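You operate a simulated robot arm through the tools that you are given. There is no shell and no other tool. Be economical: measure what you need, move in short steps, check, and stop when the job is done.

You run a simulated two-armed robot. Do the job below in one go: nothing can be reset, and whatever is moved stays where it is left.

## Task
Wipe up the spill on the top of the small table with the red rag and put it back.

The check looks at the end state, three seconds after you hand in, the way a careful person would. Anything else that was tipped, shoved, dropped, spilled or broken makes it a failure.

## Robot
Two 7-joint arms with two-finger parallel grippers on one trunk, on a base that drives. Base frame: it is fixed to the floor where the robot stands at the start and does not move with it; the origin is under the middle of the robot, x ahead of it, y to its left, z up. Lengths are in m, angles in degrees, forces in N, time in s.
The left shoulder is at the start at [0.07, 0.163, 1.22], the right one opposite. Payload 3.43 kg a hand.
Tool frame (each hand has its own): the origin (TCP) lies between the finger pads and is the grasp point; the fingertips stand 0.034 m ahead of it; z points along the fingers, y is the line along which they close. Largest opening 0.128 m; finger width 0.024, thickness 0.012; the body of the gripper, 0.048 by 0.13 m, starts 0.096 m behind the TCP.
Orientation is that of the tool frame in the base frame, as [roll, pitch, yaw] about the fixed x, y, z axes, in that order (R = Rz(yaw) Ry(pitch) Rx(roll)). With the fingers straight down and closing along the base's y, the tool's x points along the base's -x, its y along +y and its z along -z.

## Interface
- The arms move only by the tool drive_tool. It takes "left_motion", "right_motion" or both (then of equal length, played together; a hand with none holds still); each is a list of rows, each a list of 7 numbers: the turn, a rotation vector about the tool's x, y, z in degrees, then the shift along the tool's x, y, z in m, then the opening, from 0 (shut) to 1 (fully open). In form: [[rx, ry, rz, dx, dy, dz, hand], ...]. A call has 1 to 8 rows; each row shifts and turns the commanded pose from where the row before left it, along the tool's axes as they then stand. A row lasts 0.2 s, in which the tool goes at most 0.05 m and 8.6 degrees; a call with a longer step from one row to the next is refused whole, and so is a gripper value outside its range. Where a pose cannot be reached the arm comes as near as it can. A force on the tool above 40 N (or 10 N above the force at the start of the call, whichever is more), or a blocked arm, ends the call early, and 0.2 s more pass. The fingers move at their own pace (about 0.153 m/s each) and stop on an object; they squeeze with about 35 N. The grip force told is the motor's: it shows also when the fingers shut on nothing. Time passes only in rows, and 0.2 s behind the last, so rows that do not move let the fingers close. It gives the time, the measured TCP pose, the force on the tool (base axes), the opening and the grip force at its end, in the units of the frame above (readings bear some noise), with the torque about the TCP (base axes, N m) and any sound that the robot's microphone picked up.
- Cameras (640 x 400 px; columns grow to the right, rows downward): "scene" is now at [0.1265, -0.035, 1.437]; the picture's right is [-0.42, -0.91, 0.00], its down [-0.60, 0.28, -0.75] and it looks along [0.68, -0.32, -0.67] (base axes); focal length 277 px, centre (320, 200). "left" rides on the left gripper at [0.076, 0.011, -0.16] in its tool frame; the picture's right is [-0.15, 0.99, 0.00], its down [-0.88, -0.13, -0.46] and it looks along [-0.45, -0.07, 0.89] (tool axes); focal length 234 px, centre (320, 200). "right" rides on the right gripper at [0.076, -0.011, -0.16] in its tool frame; the picture's right is [0.15, 0.99, 0.00], its down [-0.88, 0.13, -0.46] and it looks along [-0.45, 0.07, 0.89] (tool axes); focal length 234 px, centre (320, 200). There is no depth. A picture from a camera that has moved, and an enlarged one, comes with that camera's place and axes in the base frame and with its lens.
- get_image(camera): a new picture of that camera. The clock stands still meanwhile.
- raise_lower(by): slides the trunk up (or, below 0, down) by that many m; the arms and the scene camera ride with it, the base frame stays. It gives what a move gives, with no picture.
- drive_base(legs): drives the robot by 1 to 6 legs, each [ahead, left, turn to the left] in m, m and degrees, along the robot's own axes; the way and the turn of a leg run together, so that a leg with both is an arc; at most 1.5 m and 180 degrees a leg. The arms and the cameras ride along, it lands a little off, and it stops where it bumps. It gives what a move gives.
- aim_head(pan, tilt): turns the head with the scene camera to pan (to the left, within 86 degrees either way) and tilt (down, from -29 to 69), counted from straight ahead of the robot. It gives what a move gives.
- zoom(camera, box): a new picture of the part [left, top, right, bottom] of that camera's present view, enlarged. The clock stands still meanwhile.
- sign_off(): hands the job in; it is judged then, once.

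Go step by step. Nothing tells you exact positions but the pictures and the camera data: compare them with the known pose of the tool, close in by small moves and look again before you grip or let go. The budget is 120 turns and 92 pictures, counting those below and the enlarged ones. Unless the task says otherwise, let go and move clear before handing in, and close with one line.

The tools are called after "Emit:" by a JSON object that holds its "op" and its "data". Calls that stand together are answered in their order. drive_tool: Moves the arms, as the interface text tells. Its arguments: {"type":"object","properties":{"left_motion":{"type":"array","items":{"type":"array","items":{"type":"number"}}},"right_motion":{"type":"array","items":{"type":"array","items":{"type":"number"}}}},"required":[]} The other tools are called the same way: raise_lower (by) slides the trunk up or down; drive_base (legs) drives the base; aim_head (pan, tilt) turns the head that bears the scene camera; get_image (camera) takes a picture; zoom (camera, box) takes an enlarged picture of a part of a camera's view; sign_off () hands the job in.

At the start:

```text
time_s: 0.0
left_tool_pos: [0.7018, -0.0151, 1.1636]
left_tcp_rot: [180.0, 0.0, -179.9]
left_ft_force: [-0.4, 0.4, 0.7]
left_ft_torque: [0.01, -0.01, -0.01]
left_grip_width: 0.1282
left_grip_force: 0.0
right_tool_pos: [0.3892, -0.4646, 1.135]
right_tcp_rot: [-180.0, 0.0, 180.0]
right_ft_force: [-1.0, 0.5, 0.3]
right_ft_torque: [-0.01, 0.02, -0.03]
right_grip_width: 0.1279
right_grip_force: 0.1
trunk travel left (down, up): [-0.7, 0.24]
robot x, y, heading: [-0.0005, 0.0016, 0.4]
head pan, tilt: [-25.0, 41.7]
```

scene: 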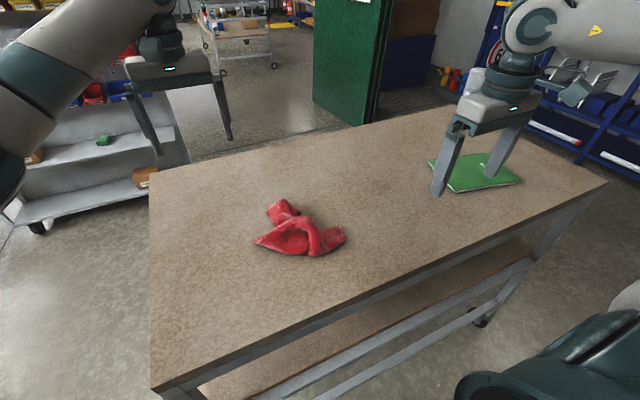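
right: 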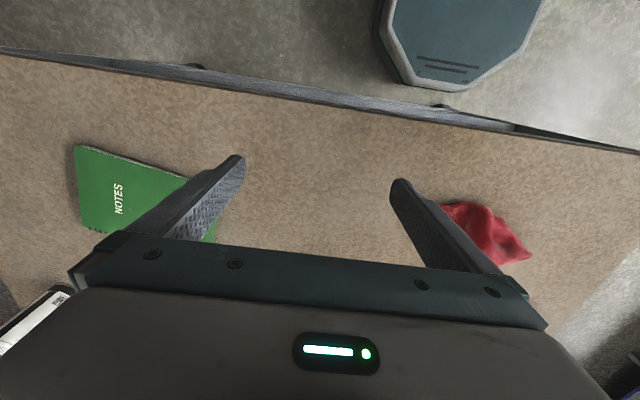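
left: 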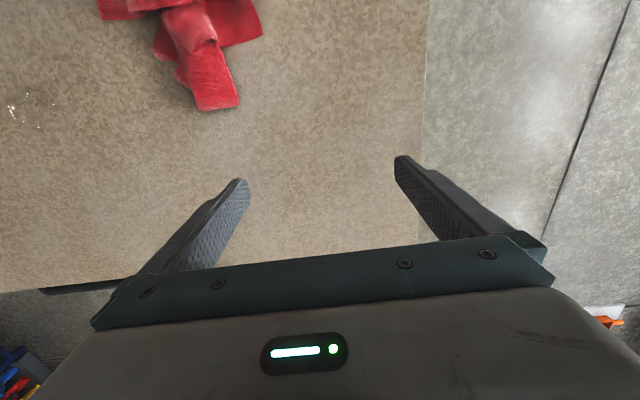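

The red rag lies mid-bench, the green notebook on the right, and a faint glossy patch shows at the left camera's left edge. I look closer, to find the spill and the "small table".

Emit:
{"op": "zoom", "data": {"camera": "scene", "box": [230, 120, 470, 270]}}

Emit:
{"op": "zoom", "data": {"camera": "left", "box": [0, 50, 160, 150]}}

Emit:
{"op": "aim_head", "data": {"pan": 50, "tilt": 35}}

Emit:
{"op": "get_image", "data": {"camera": "scene"}}

Emit:
{"op": "aim_head", "data": {"pan": -80, "tilt": 35}}

Emit:
{"op": "get_image", "data": {"camera": "scene"}}

```text
2.67 times, centred on (350, 195) of scene
camera zoom: at [0.1265, -0.035, 1.437], right [-0.42, -0.91, 0.0], down [-0.6, 0.28, -0.75], along [0.68, -0.32, -0.67], focal length 738 px, centre (240, 213)
```

zoom: 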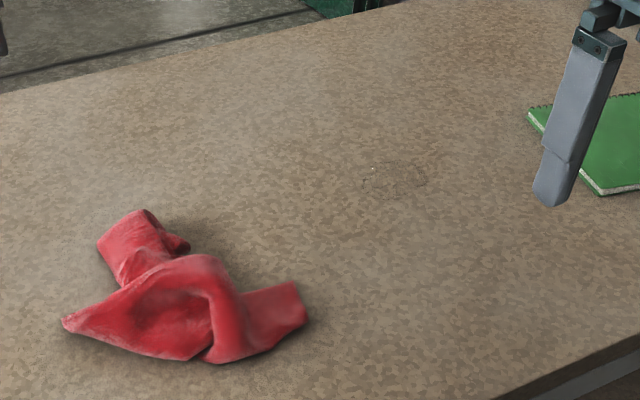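

```text
4.00 times, centred on (80, 100) of left
camera zoom: at [0.6266, -0.0051, 1.3243], right [0.15, 0.99, 0.0], down [0.88, -0.13, 0.46], along [0.45, -0.07, -0.89], focal length 937 px, centre (1280, 600)
```

zoom: 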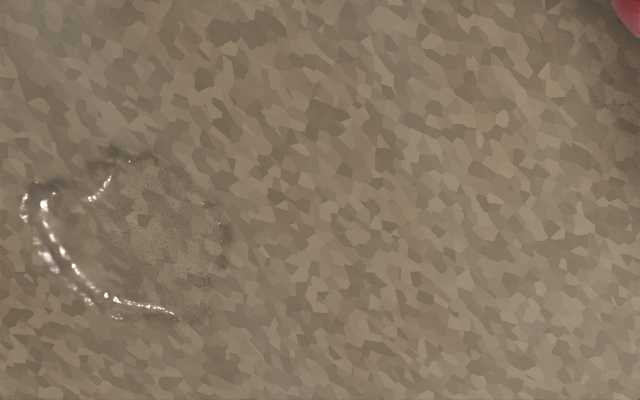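

```text
time_s: 1.5
left_tool_pos: [0.7015, -0.0154, 1.1647]
left_tcp_rot: [-180.0, -0.1, -179.9]
left_ft_force: [0.0, 0.0, -0.2]
left_ft_torque: [-0.01, 0.03, 0.0]
left_grip_width: 0.128
left_grip_force: 0.0
right_tool_pos: [0.3899, -0.4644, 1.135]
right_tcp_rot: [-179.9, 0.0, -179.9]
right_ft_force: [-0.6, -0.3, -0.7]
right_ft_torque: [0.01, 0.0, 0.01]
right_grip_width: 0.1277
right_grip_force: 0.1
trunk travel left (down, up): [-0.7, 0.24]
robot x, y, heading: [0.0021, 0.0005, -0.2]
head pan, tilt: [50.0, 35.0]
```

```text
86 pictures are left
camera scene: at [0.1072, 0.0678, 1.4471], right [0.77, -0.64, 0.0], down [-0.37, -0.44, -0.82], along [0.53, 0.63, -0.57], focal length 277 px, centre (320, 200)
```

scene: 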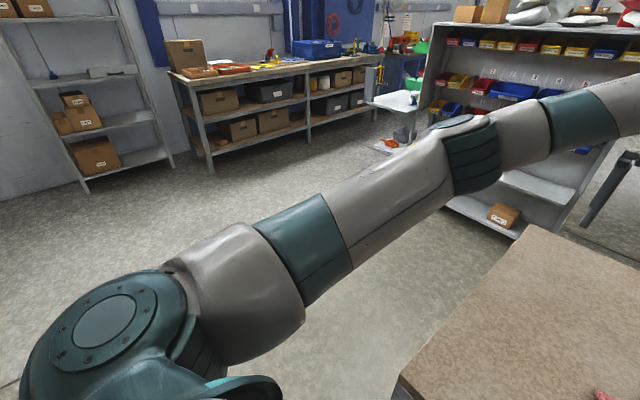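

```text
time_s: 3.6
left_tool_pos: [0.7023, -0.0153, 1.1642]
left_tcp_rot: [-179.8, 0.0, -179.9]
left_ft_force: [-0.7, -0.2, 0.0]
left_ft_torque: [0.01, 0.01, 0.04]
left_grip_width: 0.1279
left_grip_force: 0.0
right_tool_pos: [0.3902, -0.4645, 1.1351]
right_tcp_rot: [180.0, 0.0, 180.0]
right_ft_force: [0.1, 0.3, -0.3]
right_ft_torque: [-0.01, -0.03, 0.0]
right_grip_width: 0.1278
right_grip_force: 0.0
trunk travel left (down, up): [-0.7, 0.24]
robot x, y, heading: [-0.0022, -0.0044, -0.2]
head pan, tilt: [-80.0, 35.0]
```

```text
85 pictures are left
camera scene: at [0.0659, -0.0863, 1.4471], right [-0.98, -0.17, 0.0], down [-0.1, 0.56, -0.82], along [0.14, -0.81, -0.57], focal length 277 px, centre (320, 200)
```

scene: 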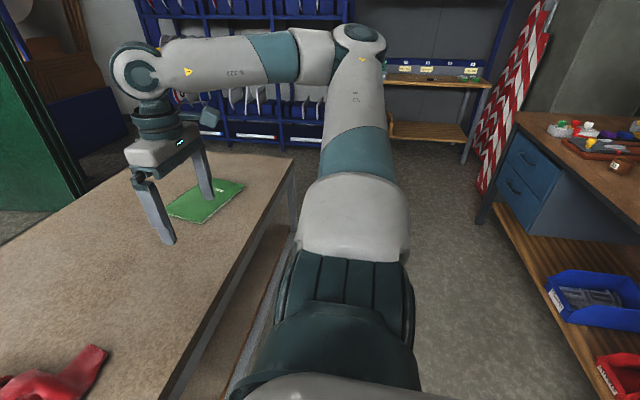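

The spill is a clear puddle about 8 cm wide on this bench, near (0.61, -0.47), and the rag is near (0.55, -0.17). I move the left hand aside and bring the right hand in for a closer look.

Emit:
{"op": "aim_head", "data": {"pan": -25, "tilt": 45}}

Emit:
{"op": "drive_tool", "data": {"left_motion": [[0, 0, 0, 0, 0.045, 0, 1], [0, 0, 0, 0, 0.045, 0, 1], [0, 0, 0, 0, 0.045, 0, 1], [0, 0, 0, 0, 0.045, 0, 1], [0, 0, 0, 0, 0.045, 0, 1], [0, 0, 0, 0, 0.045, 0, 1]], "right_motion": [[0, 0, 0, -0.0267, 0.035, -0.011, 1], [0, 0, 0, -0.0267, 0.035, -0.011, 1], [0, 0, 0, -0.0267, 0.035, -0.011, 1], [0, 0, 0, -0.0267, 0.035, -0.011, 1], [0, 0, 0, -0.0267, 0.035, -0.011, 1], [0, 0, 0, -0.0267, 0.035, -0.011, 1]]}}

Emit:
{"op": "get_image", "data": {"camera": "right"}}

Emit:
{"op": "get_image", "data": {"camera": "scene"}}

```text
time_s: 4.8
left_tool_pos: [0.7011, -0.016, 1.1635]
left_tcp_rot: [-179.9, 0.0, -179.9]
left_ft_force: [-0.3, -0.7, 0.1]
left_ft_torque: [-0.02, -0.02, 0.0]
left_grip_width: 0.1281
left_grip_force: 0.1
right_tool_pos: [0.3889, -0.4645, 1.1352]
right_tcp_rot: [-180.0, 0.0, 179.9]
right_ft_force: [-0.1, -0.3, 0.0]
right_ft_torque: [0.01, 0.0, 0.01]
right_grip_width: 0.1281
right_grip_force: 0.0
trunk travel left (down, up): [-0.7, 0.24]
robot x, y, heading: [-0.003, 0.0011, -0.2]
head pan, tilt: [-25.0, 45.0]
```

```text
time_s: 6.2
left_tool_pos: [0.703, 0.2569, 1.1628]
left_tcp_rot: [-179.9, -0.2, -180.0]
left_ft_force: [0.6, 0.2, -0.2]
left_ft_torque: [-0.07, 0.04, 0.03]
left_grip_width: 0.1279
left_grip_force: 0.0
right_tool_pos: [0.5514, -0.2508, 1.2007]
right_tcp_rot: [-179.8, -0.2, 180.0]
right_ft_force: [0.0, 0.9, -0.9]
right_ft_torque: [-0.05, 0.02, 0.01]
right_grip_width: 0.128
right_grip_force: 0.0
trunk travel left (down, up): [-0.7, 0.24]
robot x, y, heading: [-0.0021, 0.0012, -0.2]
head pan, tilt: [-25.0, 45.0]
```

```text
84 pictures are left
camera right: at [0.4761, -0.2622, 1.3613], right [-0.15, 0.99, 0.0], down [0.88, 0.13, 0.45], along [0.45, 0.06, -0.89], focal length 234 px, centre (320, 200)
```

right: 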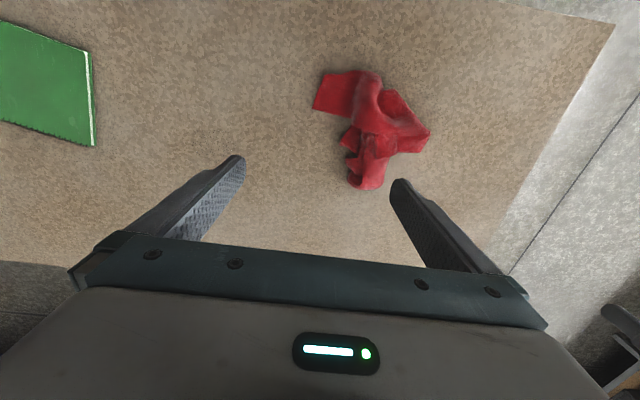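

```text
83 pictures are left
camera scene: at [0.1252, -0.0299, 1.4322], right [-0.42, -0.91, 0.0], down [-0.64, 0.3, -0.71], along [0.64, -0.3, -0.71], focal length 277 px, centre (320, 200)
```

scene: 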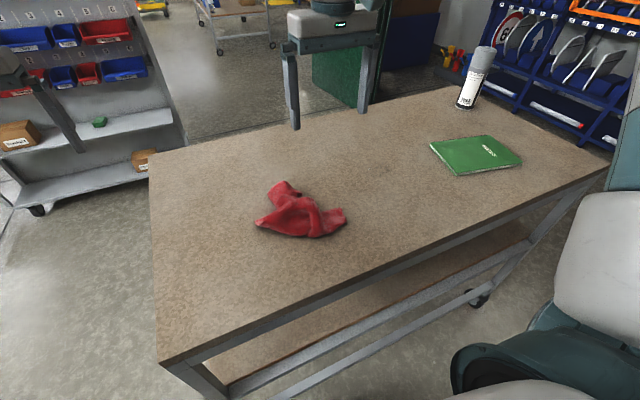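

The rag spans about x 0.46–0.65, y -0.27 to -0.06, and a spray can stands far right. I enlarge the rag and the spill region.

Emit:
{"op": "zoom", "data": {"camera": "right", "box": [290, 50, 450, 210]}}

Emit:
{"op": "zoom", "data": {"camera": "right", "box": [120, 70, 280, 190]}}

Emit:
{"op": "zoom", "data": {"camera": "scene", "box": [230, 110, 430, 250]}}

```text
2.50 times, centred on (370, 130) of right
camera zoom: at [0.4761, -0.2622, 1.3613], right [-0.15, 0.99, 0.0], down [0.88, 0.13, 0.45], along [0.45, 0.06, -0.89], focal length 585 px, centre (195, 375)
```

zoom: 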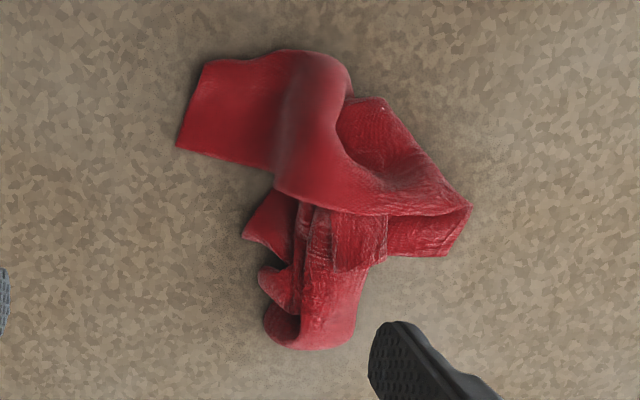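

```text
3.33 times, centred on (200, 130) of right
camera zoom: at [0.4761, -0.2622, 1.3613], right [-0.15, 0.99, 0.0], down [0.88, 0.13, 0.45], along [0.45, 0.06, -0.89], focal length 781 px, centre (720, 433)
```

zoom: 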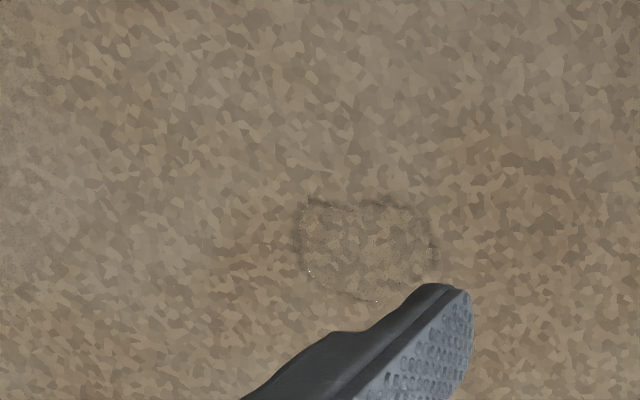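

```text
2.86 times, centred on (330, 180) of scene
camera zoom: at [0.1252, -0.0299, 1.4322], right [-0.42, -0.91, 0.0], down [-0.64, 0.3, -0.71], along [0.64, -0.3, -0.71], focal length 791 px, centre (291, 257)
```

zoom: 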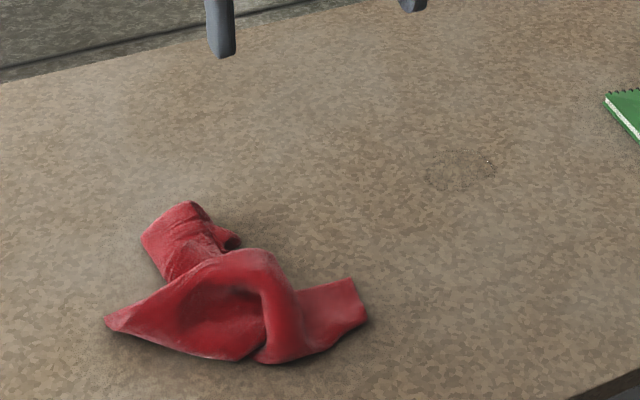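

The spill is centred near (0.61, -0.46), about 4 cm in radius. The rag's main ridge runs along x near (0.50, -0.19), so I come in above it with the fingers closing along y.

Emit:
{"op": "drive_tool", "data": {"right_motion": [[0, 0, 0, 0.009, 0.0126, 0.04, 0.7], [0, 0, 0, 0.009, 0.0126, 0.04, 0.7], [0, 0, 0, 0.009, 0.0126, 0.04, 0.7], [0, 0, 0, 0.009, 0.0126, 0.04, 0.7], [0, 0, 0, 0.009, 0.0126, 0.03, 0.7]]}}

Emit:
{"op": "get_image", "data": {"camera": "right"}}

Emit:
{"op": "zoom", "data": {"camera": "scene", "box": [210, 110, 410, 250]}}

```text
time_s: 7.4
left_tool_pos: [0.702, 0.2542, 1.1631]
left_tcp_rot: [179.9, -0.1, -179.9]
left_ft_force: [0.3, -0.4, -0.4]
left_ft_torque: [-0.03, 0.0, 0.02]
left_grip_width: 0.1282
left_grip_force: 0.1
right_tool_pos: [0.5046, -0.1912, 1.0112]
right_tcp_rot: [-179.9, 0.0, -180.0]
right_ft_force: [-0.4, -0.6, 0.6]
right_ft_torque: [0.05, 0.03, -0.01]
right_grip_width: 0.0896
right_grip_force: 0.0
trunk travel left (down, up): [-0.7, 0.24]
robot x, y, heading: [0.0001, -0.0026, 0.0]
head pan, tilt: [-25.0, 45.0]
```

```text
79 pictures are left
camera right: at [0.4297, -0.2025, 1.1712], right [-0.15, 0.99, 0.0], down [0.88, 0.13, 0.46], along [0.45, 0.07, -0.89], focal length 234 px, centre (320, 200)
```

right: 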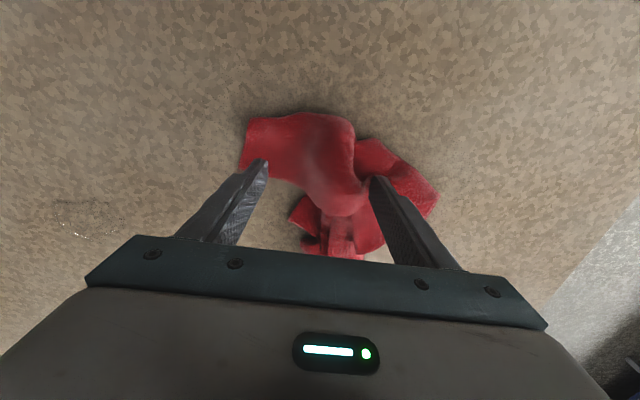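

```text
2.86 times, centred on (310, 180) of scene
camera zoom: at [0.1252, -0.0336, 1.4323], right [-0.42, -0.91, 0.0], down [-0.64, 0.3, -0.71], along [0.64, -0.3, -0.71], focal length 791 px, centre (349, 257)
```

zoom: 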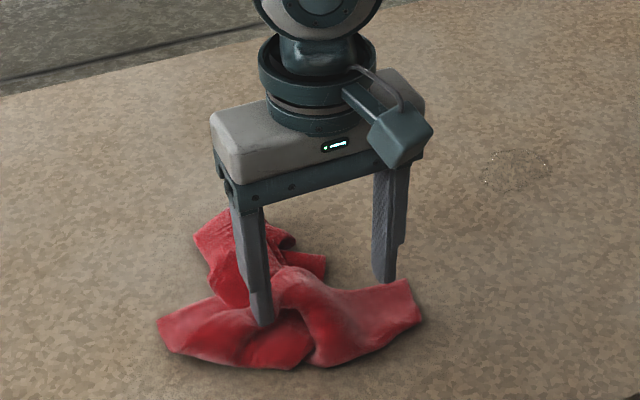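

The ridge sits between the fingertips. I go down to just above the table and close.

Emit:
{"op": "drive_tool", "data": {"right_motion": [[0, 0, 0, 0, 0, 0.025, 0.7], [0, 0, 0, 0, 0, 0.023, 0.7], [0, 0, 0, 0, 0, 0, 0], [0, 0, 0, 0, 0, 0, 0], [0, 0, 0, 0, 0, 0, 0]]}}

Emit:
{"op": "get_image", "data": {"camera": "right"}}

Emit:
{"op": "zoom", "data": {"camera": "scene", "box": [210, 110, 410, 250]}}

```text
time_s: 7.9
left_tool_pos: [0.7013, 0.2543, 1.1644]
left_tcp_rot: [180.0, 0.0, -179.9]
left_ft_force: [-0.4, 0.2, 0.2]
left_ft_torque: [-0.01, 0.01, -0.01]
left_grip_width: 0.1281
left_grip_force: 0.0
right_tool_pos: [0.5044, -0.1901, 0.9892]
right_tcp_rot: [179.5, 0.5, -179.9]
right_ft_force: [-2.3, -2.9, 15.3]
right_ft_torque: [0.65, 0.02, 0.1]
right_grip_width: 0.0886
right_grip_force: 0.0
trunk travel left (down, up): [-0.7, 0.24]
robot x, y, heading: [-0.0026, 0.0005, 0.0]
head pan, tilt: [-25.0, 45.0]
stopped in row 2 (right hand): the force on the tool passed its limit (the readings are from after the stop); the commanded pose is now the measured one
```

```text
77 pictures are left
camera right: at [0.4288, -0.2018, 1.1481], right [-0.15, 0.99, 0.01], down [0.88, 0.13, 0.46], along [0.46, 0.07, -0.89], focal length 234 px, centre (320, 200)
```

right: 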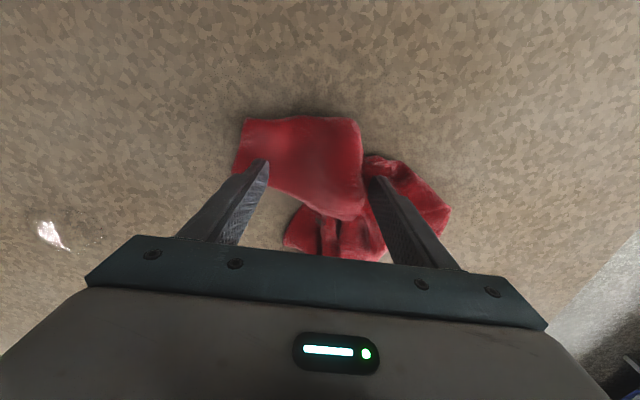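

```text
2.86 times, centred on (310, 180) of scene
camera zoom: at [0.1227, -0.0339, 1.4326], right [-0.42, -0.91, 0.0], down [-0.64, 0.3, -0.71], along [0.64, -0.3, -0.71], focal length 791 px, centre (349, 257)
```

zoom: 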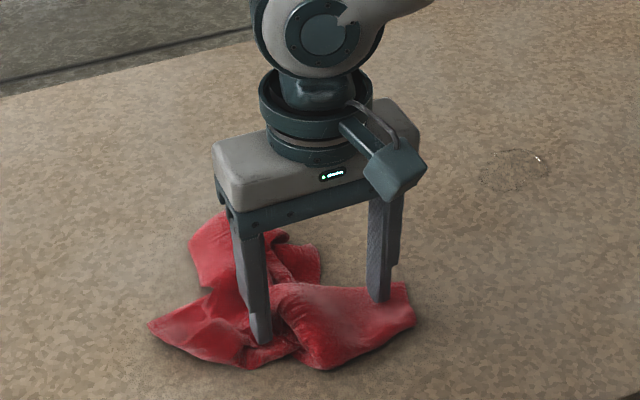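

The left-hand finger pressed on the cloth about 3.5 cm above the table. I try closing here to gather the ridge.

Emit:
{"op": "drive_tool", "data": {"right_motion": [[0, 0, 0, 0, 0, 0, 0.4], [0, 0, 0, 0, 0, 0.005, 0.2], [0, 0, 0, 0, 0, 0.005, 0], [0, 0, 0, 0, 0, 0, 0], [0, 0, 0, 0, 0, 0, 0]]}}

Emit:
{"op": "get_image", "data": {"camera": "right"}}

Emit:
{"op": "zoom", "data": {"camera": "scene", "box": [210, 110, 410, 250]}}

```text
time_s: 8.5
left_tool_pos: [0.7002, 0.2553, 1.1655]
left_tcp_rot: [180.0, 0.0, -179.8]
left_ft_force: [1.0, -0.6, -0.4]
left_ft_torque: [0.0, 0.0, 0.04]
left_grip_width: 0.1277
left_grip_force: 0.1
right_tool_pos: [0.5075, -0.1863, 0.988]
right_tcp_rot: [179.5, 1.2, -179.8]
right_ft_force: [-6.3, 0.9, 30.1]
right_ft_torque: [0.18, 0.17, -0.03]
right_grip_width: 0.0114
right_grip_force: 34.6
trunk travel left (down, up): [-0.7, 0.24]
robot x, y, heading: [-0.0012, 0.0005, -0.2]
head pan, tilt: [-25.0, 45.0]
stopped in row 3 (right hand): the force on the tool passed its limit (the readings are from after the stop); the commanded pose is now the measured one
```

```text
75 pictures are left
camera right: at [0.4293, -0.2004, 1.1477], right [-0.15, 0.99, 0.01], down [0.87, 0.13, 0.47], along [0.47, 0.08, -0.88], focal length 234 px, centre (320, 200)
```

right: 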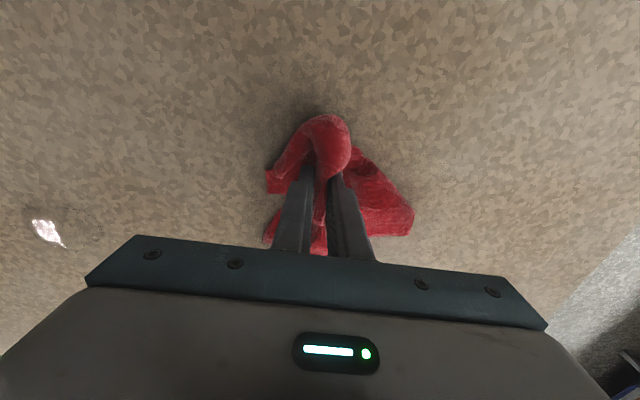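

```text
2.86 times, centred on (310, 180) of scene
camera zoom: at [0.1217, -0.0337, 1.4326], right [-0.42, -0.91, 0.0], down [-0.64, 0.3, -0.71], along [0.64, -0.3, -0.71], focal length 791 px, centre (349, 257)
```

zoom: 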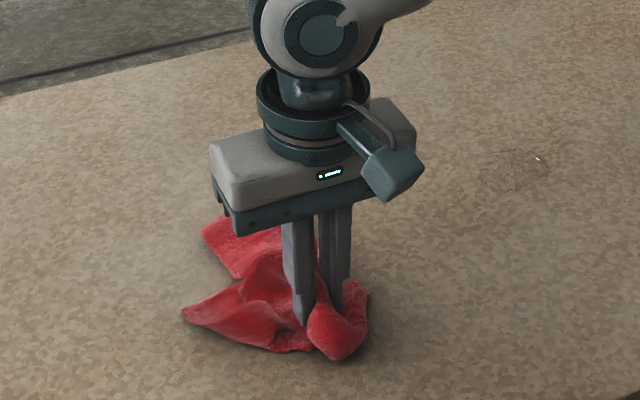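

The cloth is pinched (11 mm between the pads). I lift it and check.

Emit:
{"op": "drive_tool", "data": {"right_motion": [[0, 0, 0, 0, 0, -0.02, 0], [0, 0, 0, 0, 0, -0.04, 0], [0, 0, 0, 0, 0, -0.04, 0], [0, 0, 0, 0, 0, -0.04, 0], [0, 0, 0, 0, 0, 0, 0]]}}

Emit:
{"op": "get_image", "data": {"camera": "right"}}

Emit:
{"op": "get_image", "data": {"camera": "scene"}}

```text
time_s: 9.7
left_tool_pos: [0.7023, 0.2546, 1.1626]
left_tcp_rot: [179.9, 0.0, -179.9]
left_ft_force: [-0.2, -0.1, 0.4]
left_ft_torque: [-0.01, 0.03, -0.01]
left_grip_width: 0.1279
left_grip_force: 0.0
right_tool_pos: [0.5077, -0.188, 1.1253]
right_tcp_rot: [179.6, 0.8, -179.8]
right_ft_force: [0.1, -0.5, 0.6]
right_ft_torque: [0.03, 0.01, -0.01]
right_grip_width: 0.0089
right_grip_force: 35.1
trunk travel left (down, up): [-0.7, 0.24]
robot x, y, heading: [-0.0009, -0.0007, -0.1]
head pan, tilt: [-25.0, 45.0]
```

```text
73 pictures are left
camera right: at [0.4295, -0.202, 1.285], right [-0.15, 0.99, 0.01], down [0.87, 0.13, 0.47], along [0.46, 0.07, -0.88], focal length 234 px, centre (320, 200)
```

right: 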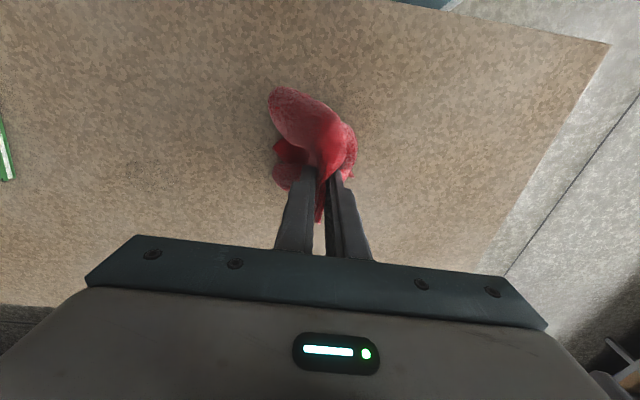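

```text
72 pictures are left
camera scene: at [0.1246, -0.0339, 1.4322], right [-0.42, -0.91, 0.0], down [-0.64, 0.3, -0.71], along [0.64, -0.3, -0.71], focal length 277 px, centre (320, 200)
```

scene: 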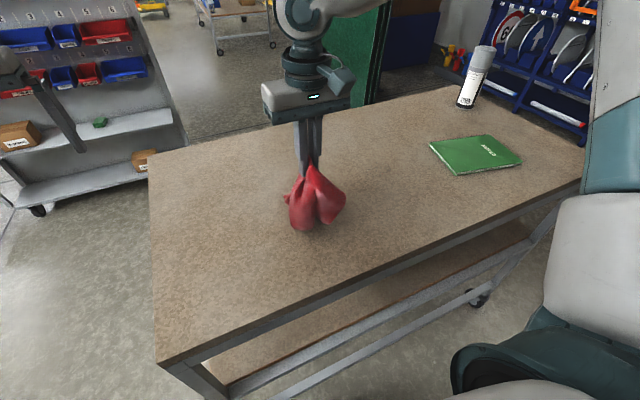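

The rag hangs as a bundle and the spill is at about (0.605, -0.463). I carry it over the spill.

Emit:
{"op": "drive_tool", "data": {"right_motion": [[0, 0, 0, -0.0163, -0.046, 0, 0], [0, 0, 0, -0.0163, -0.046, 0, 0], [0, 0, 0, -0.0163, -0.046, 0, 0], [0, 0, 0, -0.0163, -0.046, 0, 0], [0, 0, 0, -0.0163, -0.046, 0, 0], [0, 0, 0, -0.0163, -0.046, 0, 0]]}}

Emit:
{"op": "get_image", "data": {"camera": "right"}}

Emit:
{"op": "get_image", "data": {"camera": "scene"}}

```text
time_s: 11.1
left_tool_pos: [0.7031, 0.2537, 1.1625]
left_tcp_rot: [179.9, 0.0, -180.0]
left_ft_force: [0.1, -0.6, 0.3]
left_ft_torque: [0.05, 0.02, 0.03]
left_grip_width: 0.1279
left_grip_force: 0.0
right_tool_pos: [0.6058, -0.4671, 1.1247]
right_tcp_rot: [179.5, 0.7, -179.9]
right_ft_force: [0.4, -0.1, 0.0]
right_ft_torque: [0.03, -0.01, 0.0]
right_grip_width: 0.0088
right_grip_force: 35.0
trunk travel left (down, up): [-0.7, 0.24]
robot x, y, heading: [0.0023, -0.0023, 0.1]
head pan, tilt: [-25.0, 45.0]
```

```text
71 pictures are left
camera right: at [0.5282, -0.4803, 1.2833], right [-0.15, 0.99, 0.01], down [0.87, 0.13, 0.47], along [0.46, 0.08, -0.88], focal length 234 px, centre (320, 200)
```

right: 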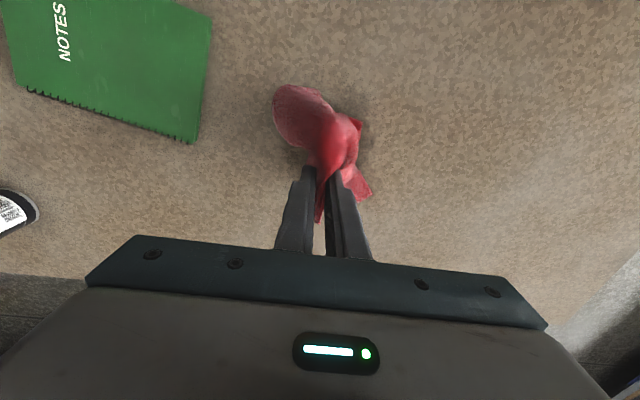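

```text
70 pictures are left
camera scene: at [0.1248, -0.0351, 1.4322], right [-0.42, -0.91, 0.0], down [-0.64, 0.3, -0.71], along [0.64, -0.3, -0.71], focal length 277 px, centre (320, 200)
```

scene: 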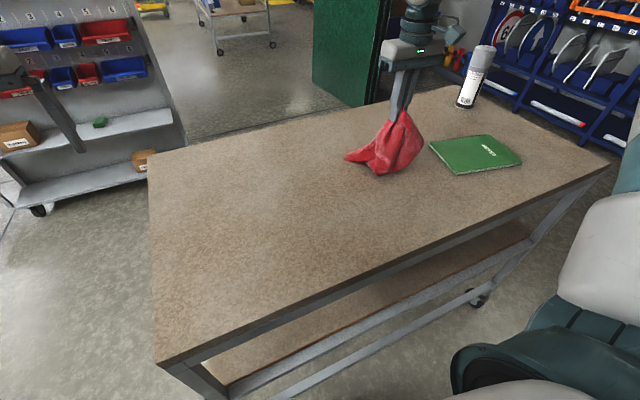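

Above the spill, with notebook and can well clear. I lower the rag onto it in small steps.

Emit:
{"op": "drive_tool", "data": {"right_motion": [[0, 0, 0, 0, 0, 0.035, 0], [0, 0, 0, 0, 0, 0.035, 0], [0, 0, 0, 0, 0, 0.03, 0], [0, 0, 0, 0, 0, 0.015, 0], [0, 0, 0, 0, 0, 0.012, 0], [0, 0, 0, 0, 0, 0.01, 0]]}}

Emit:
{"op": "zoom", "data": {"camera": "scene", "box": [310, 90, 470, 210]}}

Emit:
{"op": "get_image", "data": {"camera": "right"}}

```text
time_s: 12.5
left_tool_pos: [0.7008, 0.2554, 1.1646]
left_tcp_rot: [-179.9, 0.0, -179.9]
left_ft_force: [0.7, 0.3, 0.3]
left_ft_torque: [0.0, 0.01, -0.01]
left_grip_width: 0.1278
left_grip_force: 0.1
right_tool_pos: [0.6073, -0.4624, 0.9909]
right_tcp_rot: [179.6, 1.1, -179.8]
right_ft_force: [0.5, -0.8, 17.0]
right_ft_torque: [-0.01, -0.09, -0.02]
right_grip_width: 0.0093
right_grip_force: 35.1
trunk travel left (down, up): [-0.7, 0.24]
robot x, y, heading: [-0.0018, 0.0002, -0.2]
head pan, tilt: [-25.0, 45.0]
```

```text
3.33 times, centred on (390, 150) of scene
camera zoom: at [0.1225, -0.0324, 1.4328], right [-0.42, -0.91, 0.0], down [-0.64, 0.3, -0.71], along [0.64, -0.3, -0.71], focal length 922 px, centre (87, 367)
```

zoom: 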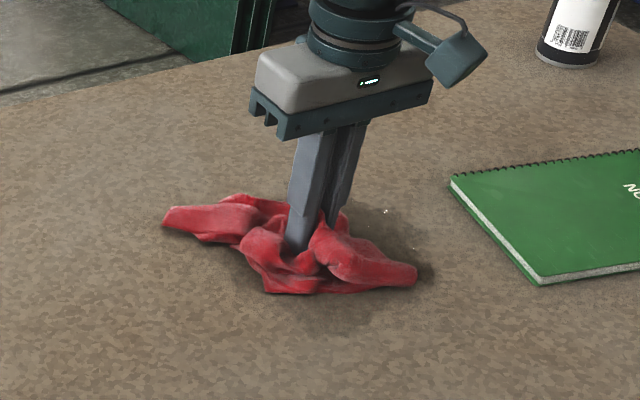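

```text
68 pictures are left
camera right: at [0.5282, -0.4756, 1.1493], right [-0.15, 0.99, 0.0], down [0.87, 0.13, 0.47], along [0.47, 0.07, -0.88], focal length 234 px, centre (320, 200)
```

right: 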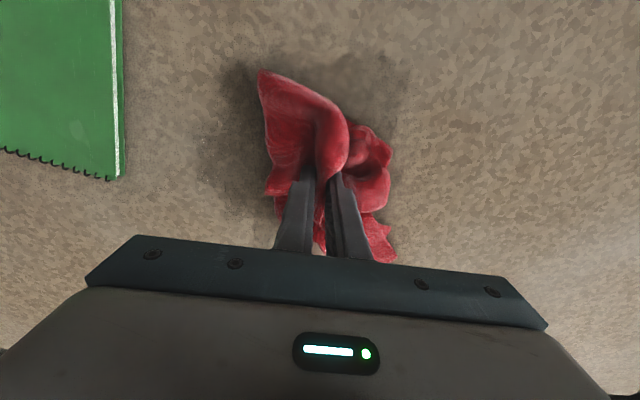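

The rag presses on the spill with about 17 N. I wipe in small circles.

Emit:
{"op": "drive_tool", "data": {"right_motion": [[0, 0, 0, 0, -0.035, 0, 0], [0, 0, 0, -0.03, -0.02, 0, 0], [0, 0, 0, -0.02, 0.035, 0, 0], [0, 0, 0, 0, 0.045, 0, 0], [0, 0, 0, 0.035, 0.015, 0, 0], [0, 0, 0, 0.04, -0.02, 0, 0], [0, 0, 0, 0.01, -0.045, 0, 0], [0, 0, 0, -0.025, -0.025, 0, 0]]}}

Emit:
{"op": "drive_tool", "data": {"right_motion": [[0, 0, 0, -0.03, -0.01, 0, 0], [0, 0, 0, -0.02, 0.025, 0, 0], [0, 0, 0, 0.01, 0.04, 0, 0], [0, 0, 0, 0.03, 0.02, 0, 0], [0, 0, 0, 0.02, -0.03, 0, 0], [0, 0, 0, -0.02, -0.035, 0, 0], [0, 0, 0, -0.02, 0.03, 0, 0], [0, 0, 0, 0.02, 0.02, 0, 0]]}}

Emit:
{"op": "zoom", "data": {"camera": "scene", "box": [310, 90, 470, 210]}}

Emit:
{"op": "get_image", "data": {"camera": "right"}}

```text
time_s: 14.3
left_tool_pos: [0.7008, 0.2568, 1.164]
left_tcp_rot: [-179.9, 0.0, -179.8]
left_ft_force: [-0.4, -0.1, -1.1]
left_ft_torque: [0.01, 0.03, 0.0]
left_grip_width: 0.1278
left_grip_force: 0.0
right_tool_pos: [0.5954, -0.5142, 0.9893]
right_tcp_rot: [179.7, 0.9, -179.9]
right_ft_force: [-4.7, 2.5, 22.7]
right_ft_torque: [0.12, 0.08, 0.03]
right_grip_width: 0.0093
right_grip_force: 34.9
trunk travel left (down, up): [-0.7, 0.24]
robot x, y, heading: [0.0014, 0.0015, 0.0]
head pan, tilt: [-25.0, 45.0]
```

```text
time_s: 16.1
left_tool_pos: [0.6995, 0.2568, 1.1637]
left_tcp_rot: [-179.9, 0.1, -179.8]
left_ft_force: [0.1, 0.3, 0.2]
left_ft_torque: [0.0, -0.02, 0.0]
left_grip_width: 0.1282
left_grip_force: 0.0
right_tool_pos: [0.6069, -0.4537, 0.9888]
right_tcp_rot: [179.5, 1.1, 180.0]
right_ft_force: [4.0, 0.1, 17.1]
right_ft_torque: [0.06, -0.25, -0.01]
right_grip_width: 0.0091
right_grip_force: 34.8
trunk travel left (down, up): [-0.7, 0.24]
robot x, y, heading: [0.0046, 0.0023, 0.0]
head pan, tilt: [-25.0, 45.0]
```

```text
3.33 times, centred on (390, 150) of scene
camera zoom: at [0.1215, -0.0325, 1.4325], right [-0.42, -0.91, 0.0], down [-0.64, 0.3, -0.71], along [0.64, -0.3, -0.71], focal length 922 px, centre (87, 367)
```

zoom: 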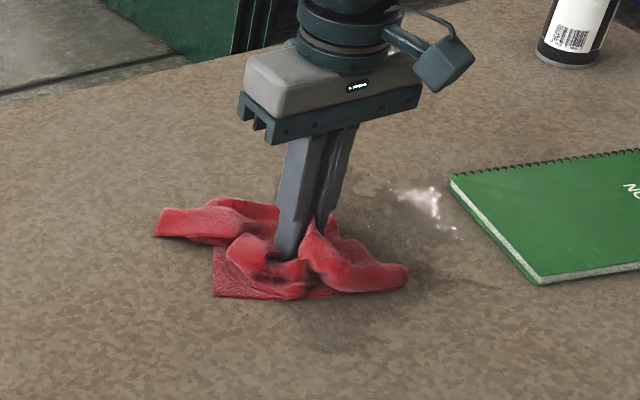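

```text
66 pictures are left
camera right: at [0.5273, -0.4657, 1.1485], right [-0.15, 0.99, 0.01], down [0.87, 0.13, 0.47], along [0.47, 0.07, -0.88], focal length 234 px, centre (320, 200)
```

right: 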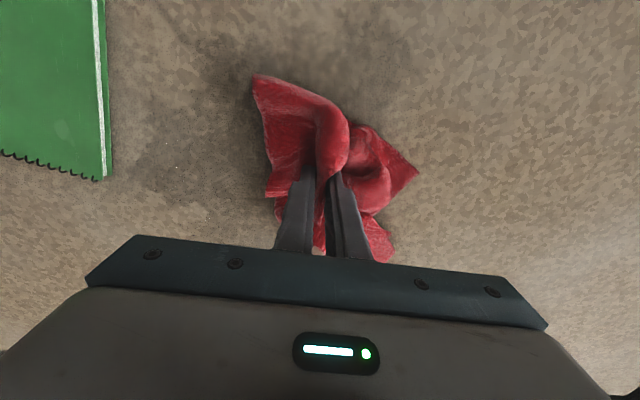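

Some wet seems to have been smeared toward the notebook (glints near y -0.57). I lift and back off to see what is left.

Emit:
{"op": "drive_tool", "data": {"right_motion": [[0, 0, 0, 0, 0, -0.03, 0], [0, 0, 0, 0, 0, -0.045, 0], [0, 0, 0, 0, 0.02, -0.045, 0], [0, 0, 0, 0, 0.045, -0.02, 0], [0, 0, 0, 0, 0.045, 0, 0], [0, 0, 0, 0, 0.045, 0, 0]]}}

Emit:
{"op": "zoom", "data": {"camera": "scene", "box": [310, 90, 470, 210]}}

Emit:
{"op": "get_image", "data": {"camera": "right"}}

```text
time_s: 17.5
left_tool_pos: [0.7025, 0.257, 1.1633]
left_tcp_rot: [-179.8, -0.1, -179.9]
left_ft_force: [1.0, 1.1, -0.1]
left_ft_torque: [-0.06, 0.04, 0.01]
left_grip_width: 0.1281
left_grip_force: 0.1
right_tool_pos: [0.6046, -0.2991, 1.1293]
right_tcp_rot: [179.8, 0.7, -179.9]
right_ft_force: [0.4, 0.5, 0.0]
right_ft_torque: [-0.03, -0.01, -0.03]
right_grip_width: 0.0042
right_grip_force: 35.3
trunk travel left (down, up): [-0.7, 0.24]
robot x, y, heading: [-0.0009, -0.0044, 0.3]
head pan, tilt: [-25.0, 45.0]
```

```text
3.33 times, centred on (390, 150) of scene
camera zoom: at [0.1251, -0.0317, 1.4322], right [-0.42, -0.91, 0.0], down [-0.64, 0.3, -0.71], along [0.64, -0.3, -0.71], focal length 922 px, centre (87, 367)
```

zoom: 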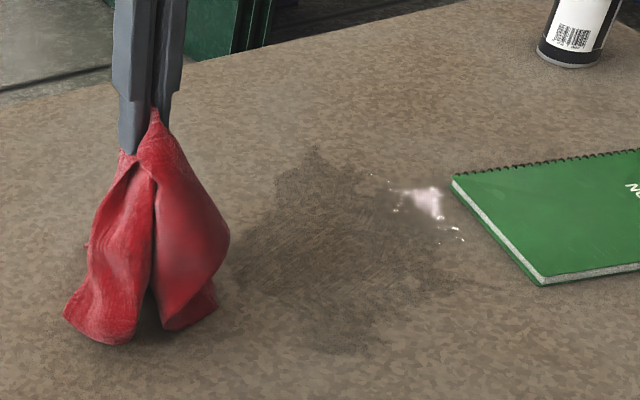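

```text
64 pictures are left
camera right: at [0.5271, -0.3109, 1.2882], right [-0.15, 0.99, 0.0], down [0.87, 0.13, 0.47], along [0.46, 0.07, -0.88], focal length 234 px, centre (320, 200)
```

right: 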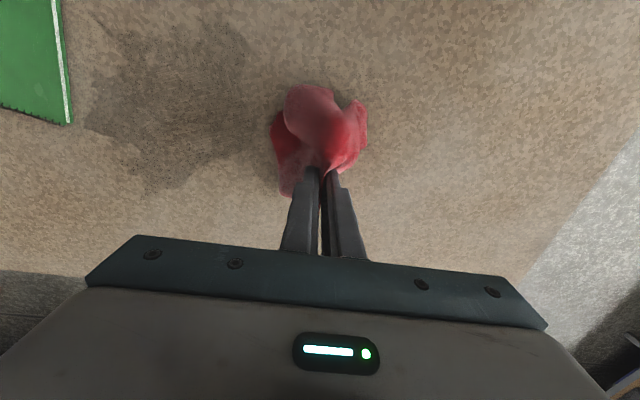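

A damp film remains over about x 0.48–0.75, y -0.64 to -0.40, with glints near the notebook. I will place the rag down short of the notebook and pull strokes away from it.

Emit:
{"op": "drive_tool", "data": {"right_motion": [[0, 0, 0, -0.01, -0.043, 0, 0], [0, 0, 0, -0.01, -0.043, 0, 0], [0, 0, 0, -0.01, -0.043, 0, 0], [0, 0, 0, -0.01, -0.043, 0, 0], [0, 0, 0, -0.01, -0.043, 0, 0], [0, 0, 0, 0, -0.04, 0, 0], [0, 0, 0, 0, 0, 0.02, 0], [0, 0, 0, 0, 0, 0.02, 0]]}}

Emit:
{"op": "get_image", "data": {"camera": "right"}}

Emit:
{"op": "zoom", "data": {"camera": "scene", "box": [310, 90, 470, 210]}}

```text
time_s: 19.3
left_tool_pos: [0.7015, 0.2552, 1.1626]
left_tcp_rot: [180.0, -0.2, -179.8]
left_ft_force: [0.3, -0.6, 0.0]
left_ft_torque: [0.03, -0.04, 0.04]
left_grip_width: 0.128
left_grip_force: 0.0
right_tool_pos: [0.6548, -0.554, 1.0873]
right_tcp_rot: [179.7, 0.8, -179.9]
right_ft_force: [0.9, 0.4, -0.4]
right_ft_torque: [0.04, 0.03, -0.05]
right_grip_width: 0.0041
right_grip_force: 35.2
trunk travel left (down, up): [-0.7, 0.24]
robot x, y, heading: [-0.0026, -0.0018, -0.0]
head pan, tilt: [-25.0, 45.0]
```

```text
63 pictures are left
camera right: at [0.5778, -0.5669, 1.2467], right [-0.15, 0.99, 0.0], down [0.87, 0.13, 0.47], along [0.46, 0.07, -0.88], focal length 234 px, centre (320, 200)
```

right: 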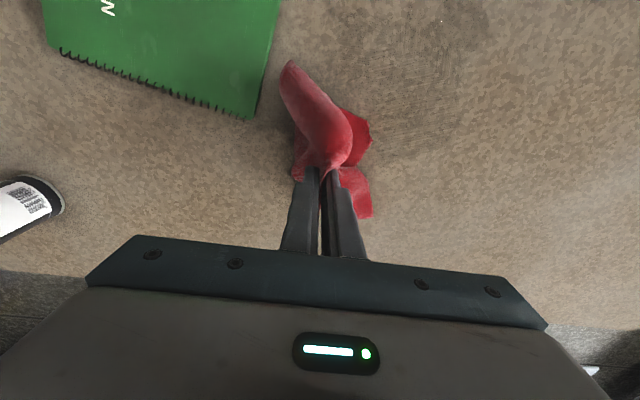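

```text
3.33 times, centred on (390, 150) of scene
camera zoom: at [0.1246, -0.0334, 1.4323], right [-0.42, -0.91, 0.0], down [-0.64, 0.3, -0.71], along [0.64, -0.3, -0.71], focal length 922 px, centre (87, 367)
```

zoom: 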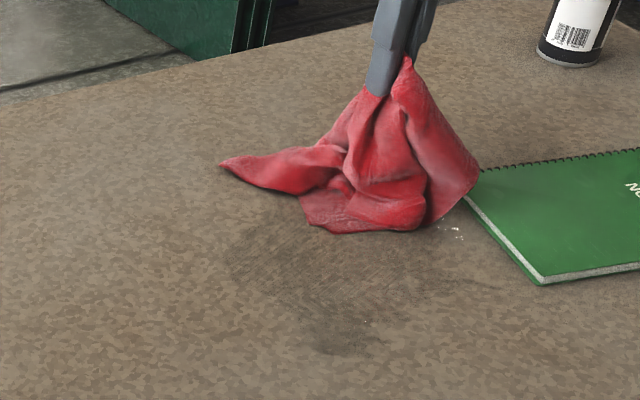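

The rag's flap is very near the notebook, so I shift 4.5 cm away from it, then press down and pull away from it.

Emit:
{"op": "drive_tool", "data": {"right_motion": [[0, 0, 0, 0, 0.04, -0.01, 0], [0, 0, 0, 0, 0.005, 0.03, 0], [0, 0, 0, 0, 0, 0.035, 0], [0, 0, 0, 0, 0, 0.025, 0], [0, 0, 0, 0, 0, 0.012, 0], [0, 0, 0, 0, 0, 0.006, 0]]}}

Emit:
{"op": "get_image", "data": {"camera": "right"}}

Emit:
{"op": "zoom", "data": {"camera": "scene", "box": [310, 90, 470, 210]}}

```text
time_s: 20.7
left_tool_pos: [0.7002, 0.2568, 1.1644]
left_tcp_rot: [-180.0, 0.0, -179.9]
left_ft_force: [-0.7, 0.3, 0.1]
left_ft_torque: [-0.03, -0.01, -0.03]
left_grip_width: 0.1284
left_grip_force: 0.0
right_tool_pos: [0.6577, -0.508, 0.9928]
right_tcp_rot: [179.6, 0.9, -179.9]
right_ft_force: [1.5, -0.6, 9.4]
right_ft_torque: [-0.08, -0.13, -0.03]
right_grip_width: 0.0042
right_grip_force: 35.3
trunk travel left (down, up): [-0.7, 0.24]
robot x, y, heading: [0.0, -0.0008, 0.0]
head pan, tilt: [-25.0, 45.0]
```

```text
61 pictures are left
camera right: at [0.5786, -0.5207, 1.1515], right [-0.15, 0.99, 0.0], down [0.87, 0.13, 0.47], along [0.47, 0.07, -0.88], focal length 234 px, centre (320, 200)
```

right: 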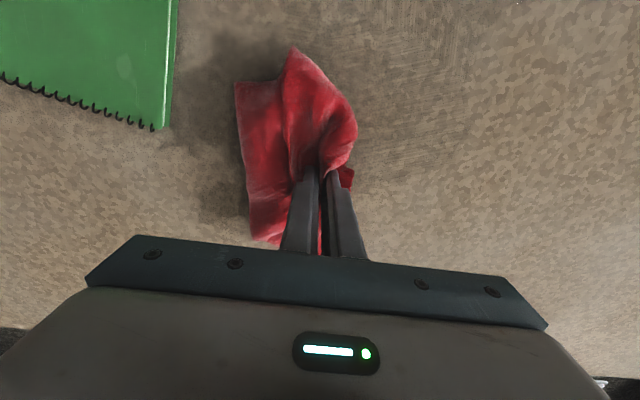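

```text
3.33 times, centred on (390, 150) of scene
camera zoom: at [0.1229, -0.0323, 1.4326], right [-0.42, -0.91, 0.0], down [-0.64, 0.3, -0.71], along [0.64, -0.3, -0.71], focal length 922 px, centre (87, 367)
```

zoom: 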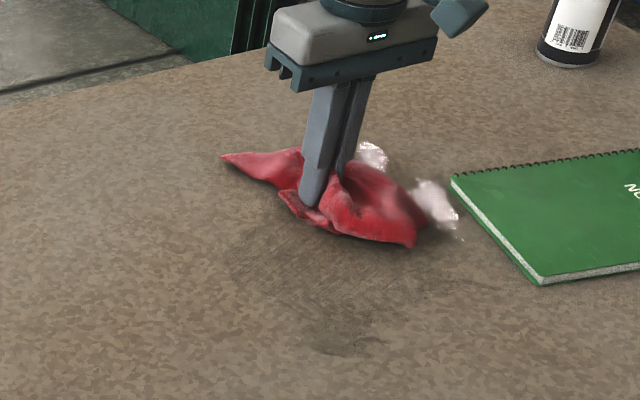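

Rag is down at the edge of the damp area. I zigzag in x while advancing away from the notebook, pressing a bit more.

Emit:
{"op": "drive_tool", "data": {"right_motion": [[0, 0, 0, 0.03, 0.01, 0.005, 0], [0, 0, 0, 0.045, 0.01, 0, 0], [0, 0, 0, 0.045, 0.01, 0, 0], [0, 0, 0, 0, 0.025, 0, 0], [0, 0, 0, -0.045, 0.005, 0, 0], [0, 0, 0, -0.045, 0.005, 0, 0], [0, 0, 0, -0.045, 0.005, 0, 0], [0, 0, 0, 0, 0.025, 0, 0]]}}

Emit:
{"op": "drive_tool", "data": {"right_motion": [[0, 0, 0, 0.045, 0.005, 0, 0], [0, 0, 0, 0.045, 0.005, 0, 0], [0, 0, 0, 0.045, 0.005, 0, 0], [0, 0, 0, -0.02, 0.035, -0.02, 0], [0, 0, 0, -0.02, 0.045, -0.04, 0], [0, 0, 0, 0, 0.03, -0.04, 0], [0, 0, 0, 0, 0.02, -0.04, 0]]}}

Emit:
{"op": "zoom", "data": {"camera": "scene", "box": [310, 90, 470, 210]}}

Emit:
{"op": "get_image", "data": {"camera": "right"}}

```text
time_s: 21.6
left_tool_pos: [0.7, 0.2564, 1.1639]
left_tcp_rot: [-179.8, 0.0, -179.8]
left_ft_force: [0.5, -0.3, -0.1]
left_ft_torque: [0.05, 0.03, -0.03]
left_grip_width: 0.1279
left_grip_force: 0.1
right_tool_pos: [0.5389, -0.4689, 0.9894]
right_tcp_rot: [179.7, 1.5, -179.8]
right_ft_force: [-6.8, 0.2, 23.7]
right_ft_torque: [-0.08, 0.19, 0.0]
right_grip_width: 0.0039
right_grip_force: 35.4
trunk travel left (down, up): [-0.7, 0.24]
robot x, y, heading: [0.0014, -0.0024, 0.0]
head pan, tilt: [-25.0, 45.0]
stopped in row 4 (right hand): the force on the tool passed its limit (the readings are from after the stop); the commanded pose is now the measured one
```

```text
refused: row 5 steps farther than a row can; nothing moved
```

```text
3.33 times, centred on (390, 150) of scene
camera zoom: at [0.1221, -0.0321, 1.4323], right [-0.42, -0.91, 0.0], down [-0.64, 0.3, -0.71], along [0.64, -0.3, -0.71], focal length 922 px, centre (87, 367)
```

zoom: 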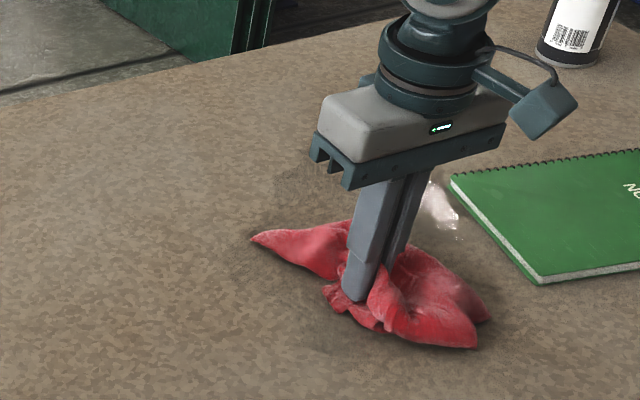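

```text
58 pictures are left
camera right: at [0.4592, -0.4816, 1.1477], right [-0.15, 0.99, 0.0], down [0.87, 0.13, 0.48], along [0.47, 0.07, -0.88], focal length 234 px, centre (320, 200)
```

right: 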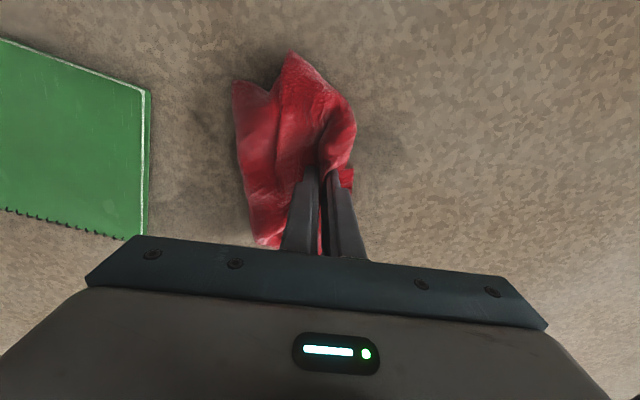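

The damp area shrinks; there is still some at the far side and the glint near the notebook. I continue the wipe back outward in x.

Emit:
{"op": "drive_tool", "data": {"right_motion": [[0, 0, 0, 0, 0.03, -0.002, 0], [0, 0, 0, -0.045, 0.01, 0, 0], [0, 0, 0, -0.045, 0.005, 0, 0], [0, 0, 0, -0.045, 0.0, 0, 0], [0, 0, 0, -0.03, -0.01, 0, 0], [0, 0, 0, 0, -0.04, 0, 0], [0, 0, 0, 0.03, -0.03, 0, 0], [0, 0, 0, 0.03, 0, 0, 0]]}}

Emit:
{"op": "zoom", "data": {"camera": "scene", "box": [310, 90, 470, 210]}}

```text
time_s: 23.4
left_tool_pos: [0.7011, 0.2546, 1.1637]
left_tcp_rot: [-179.9, 0.0, -179.8]
left_ft_force: [-0.7, 0.6, 0.1]
left_ft_torque: [0.0, 0.03, 0.0]
left_grip_width: 0.1279
left_grip_force: 0.1
right_tool_pos: [0.6439, -0.5036, 0.9909]
right_tcp_rot: [179.7, 1.2, -179.8]
right_ft_force: [1.1, -0.8, 2.6]
right_ft_torque: [-0.05, -0.03, 0.01]
right_grip_width: 0.0044
right_grip_force: 34.9
trunk travel left (down, up): [-0.7, 0.24]
robot x, y, heading: [0.0031, -0.0008, 0.2]
head pan, tilt: [-25.0, 45.0]
```

```text
3.33 times, centred on (390, 150) of scene
camera zoom: at [0.1233, -0.0331, 1.4324], right [-0.42, -0.91, 0.0], down [-0.64, 0.3, -0.71], along [0.64, -0.3, -0.71], focal length 922 px, centre (87, 367)
```

zoom: 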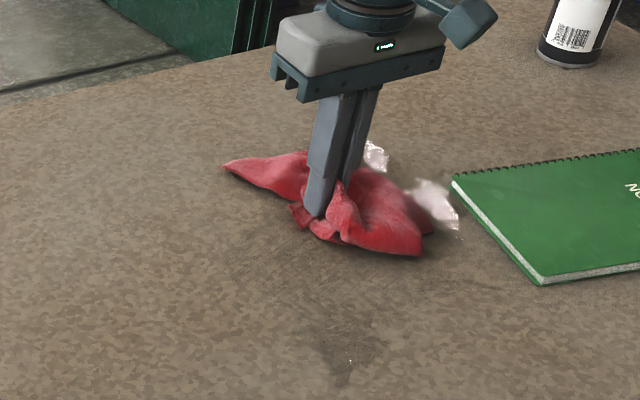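

Film on the far side shrank. I press more and scrub here near the bright strip, staying short of the notebook, then lift for a look.

Emit:
{"op": "drive_tool", "data": {"right_motion": [[0, 0, 0, 0, -0.02, 0.006, 0], [0, 0, 0, -0.02, -0.015, 0, 0], [0, 0, 0, 0.03, 0, 0, 0], [0, 0, 0, 0.03, 0, 0, 0], [0, 0, 0, 0.02, 0.01, 0, 0], [0, 0, 0, -0.03, 0.02, 0, 0], [0, 0, 0, -0.04, 0.0, 0, 0], [0, 0, 0, 0.0, 0.04, 0, 0]]}}

Emit:
{"op": "drive_tool", "data": {"right_motion": [[0, 0, 0, 0, 0, -0.03, 0], [0, 0, 0, 0, 0, -0.045, 0], [0, 0, 0, 0, 0.02, -0.045, 0], [0, 0, 0, 0, 0.045, -0.02, 0], [0, 0, 0, 0, 0.045, 0, 0], [0, 0, 0, 0, 0.045, 0, 0], [0, 0, 0, 0, 0.045, 0, 0]]}}

Emit:
{"op": "zoom", "data": {"camera": "scene", "box": [310, 90, 470, 210]}}

Emit:
{"op": "get_image", "data": {"camera": "right"}}

```text
time_s: 24.7
left_tool_pos: [0.701, 0.256, 1.1638]
left_tcp_rot: [-180.0, 0.0, -179.9]
left_ft_force: [-0.6, 0.0, 0.4]
left_ft_torque: [-0.03, 0.03, 0.02]
left_grip_width: 0.1281
left_grip_force: 0.0
right_tool_pos: [0.5881, -0.5302, 0.989]
right_tcp_rot: [180.0, 1.7, -179.9]
right_ft_force: [-4.2, 1.6, 20.1]
right_ft_torque: [-0.06, 0.13, 0.02]
right_grip_width: 0.0042
right_grip_force: 35.0
trunk travel left (down, up): [-0.7, 0.24]
robot x, y, heading: [0.0007, -0.0002, 0.0]
head pan, tilt: [-25.0, 45.0]
stopped in row 6 (right hand): the force on the tool passed its limit (the readings are from after the stop); the commanded pose is now the measured one
```

```text
time_s: 26.3
left_tool_pos: [0.7026, 0.2562, 1.1625]
left_tcp_rot: [-179.9, 0.0, -180.0]
left_ft_force: [0.3, 0.5, -0.1]
left_ft_torque: [-0.02, 0.06, -0.02]
left_grip_width: 0.1282
left_grip_force: 0.1
right_tool_pos: [0.5842, -0.3289, 1.1269]
right_tcp_rot: [179.9, 1.5, -179.9]
right_ft_force: [1.7, 0.3, -0.3]
right_ft_torque: [-0.03, 0.01, 0.0]
right_grip_width: 0.0043
right_grip_force: 35.5
trunk travel left (down, up): [-0.7, 0.24]
robot x, y, heading: [0.0005, 0.0029, 0.1]
head pan, tilt: [-25.0, 45.0]
```

```text
3.33 times, centred on (390, 150) of scene
camera zoom: at [0.1252, -0.0316, 1.4322], right [-0.42, -0.91, 0.0], down [-0.64, 0.3, -0.71], along [0.64, -0.3, -0.71], focal length 922 px, centre (87, 367)
```

zoom: 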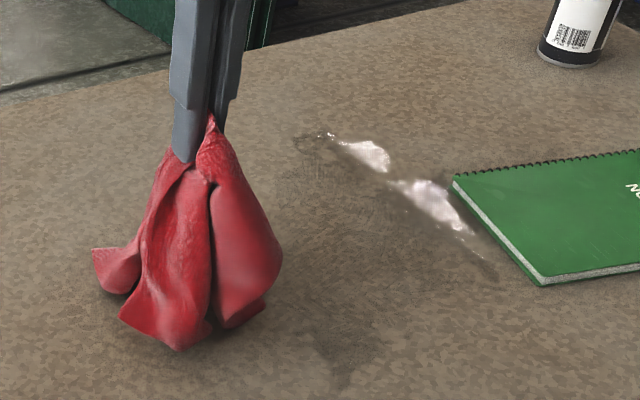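

```text
55 pictures are left
camera right: at [0.5054, -0.3406, 1.2852], right [-0.15, 0.99, 0.0], down [0.87, 0.13, 0.48], along [0.47, 0.07, -0.88], focal length 234 px, centre (320, 200)
```

right: 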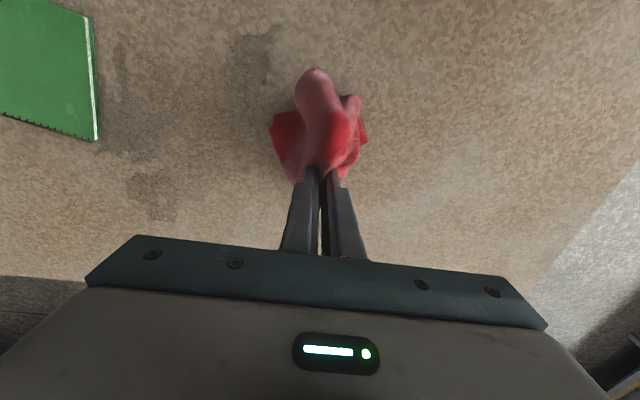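

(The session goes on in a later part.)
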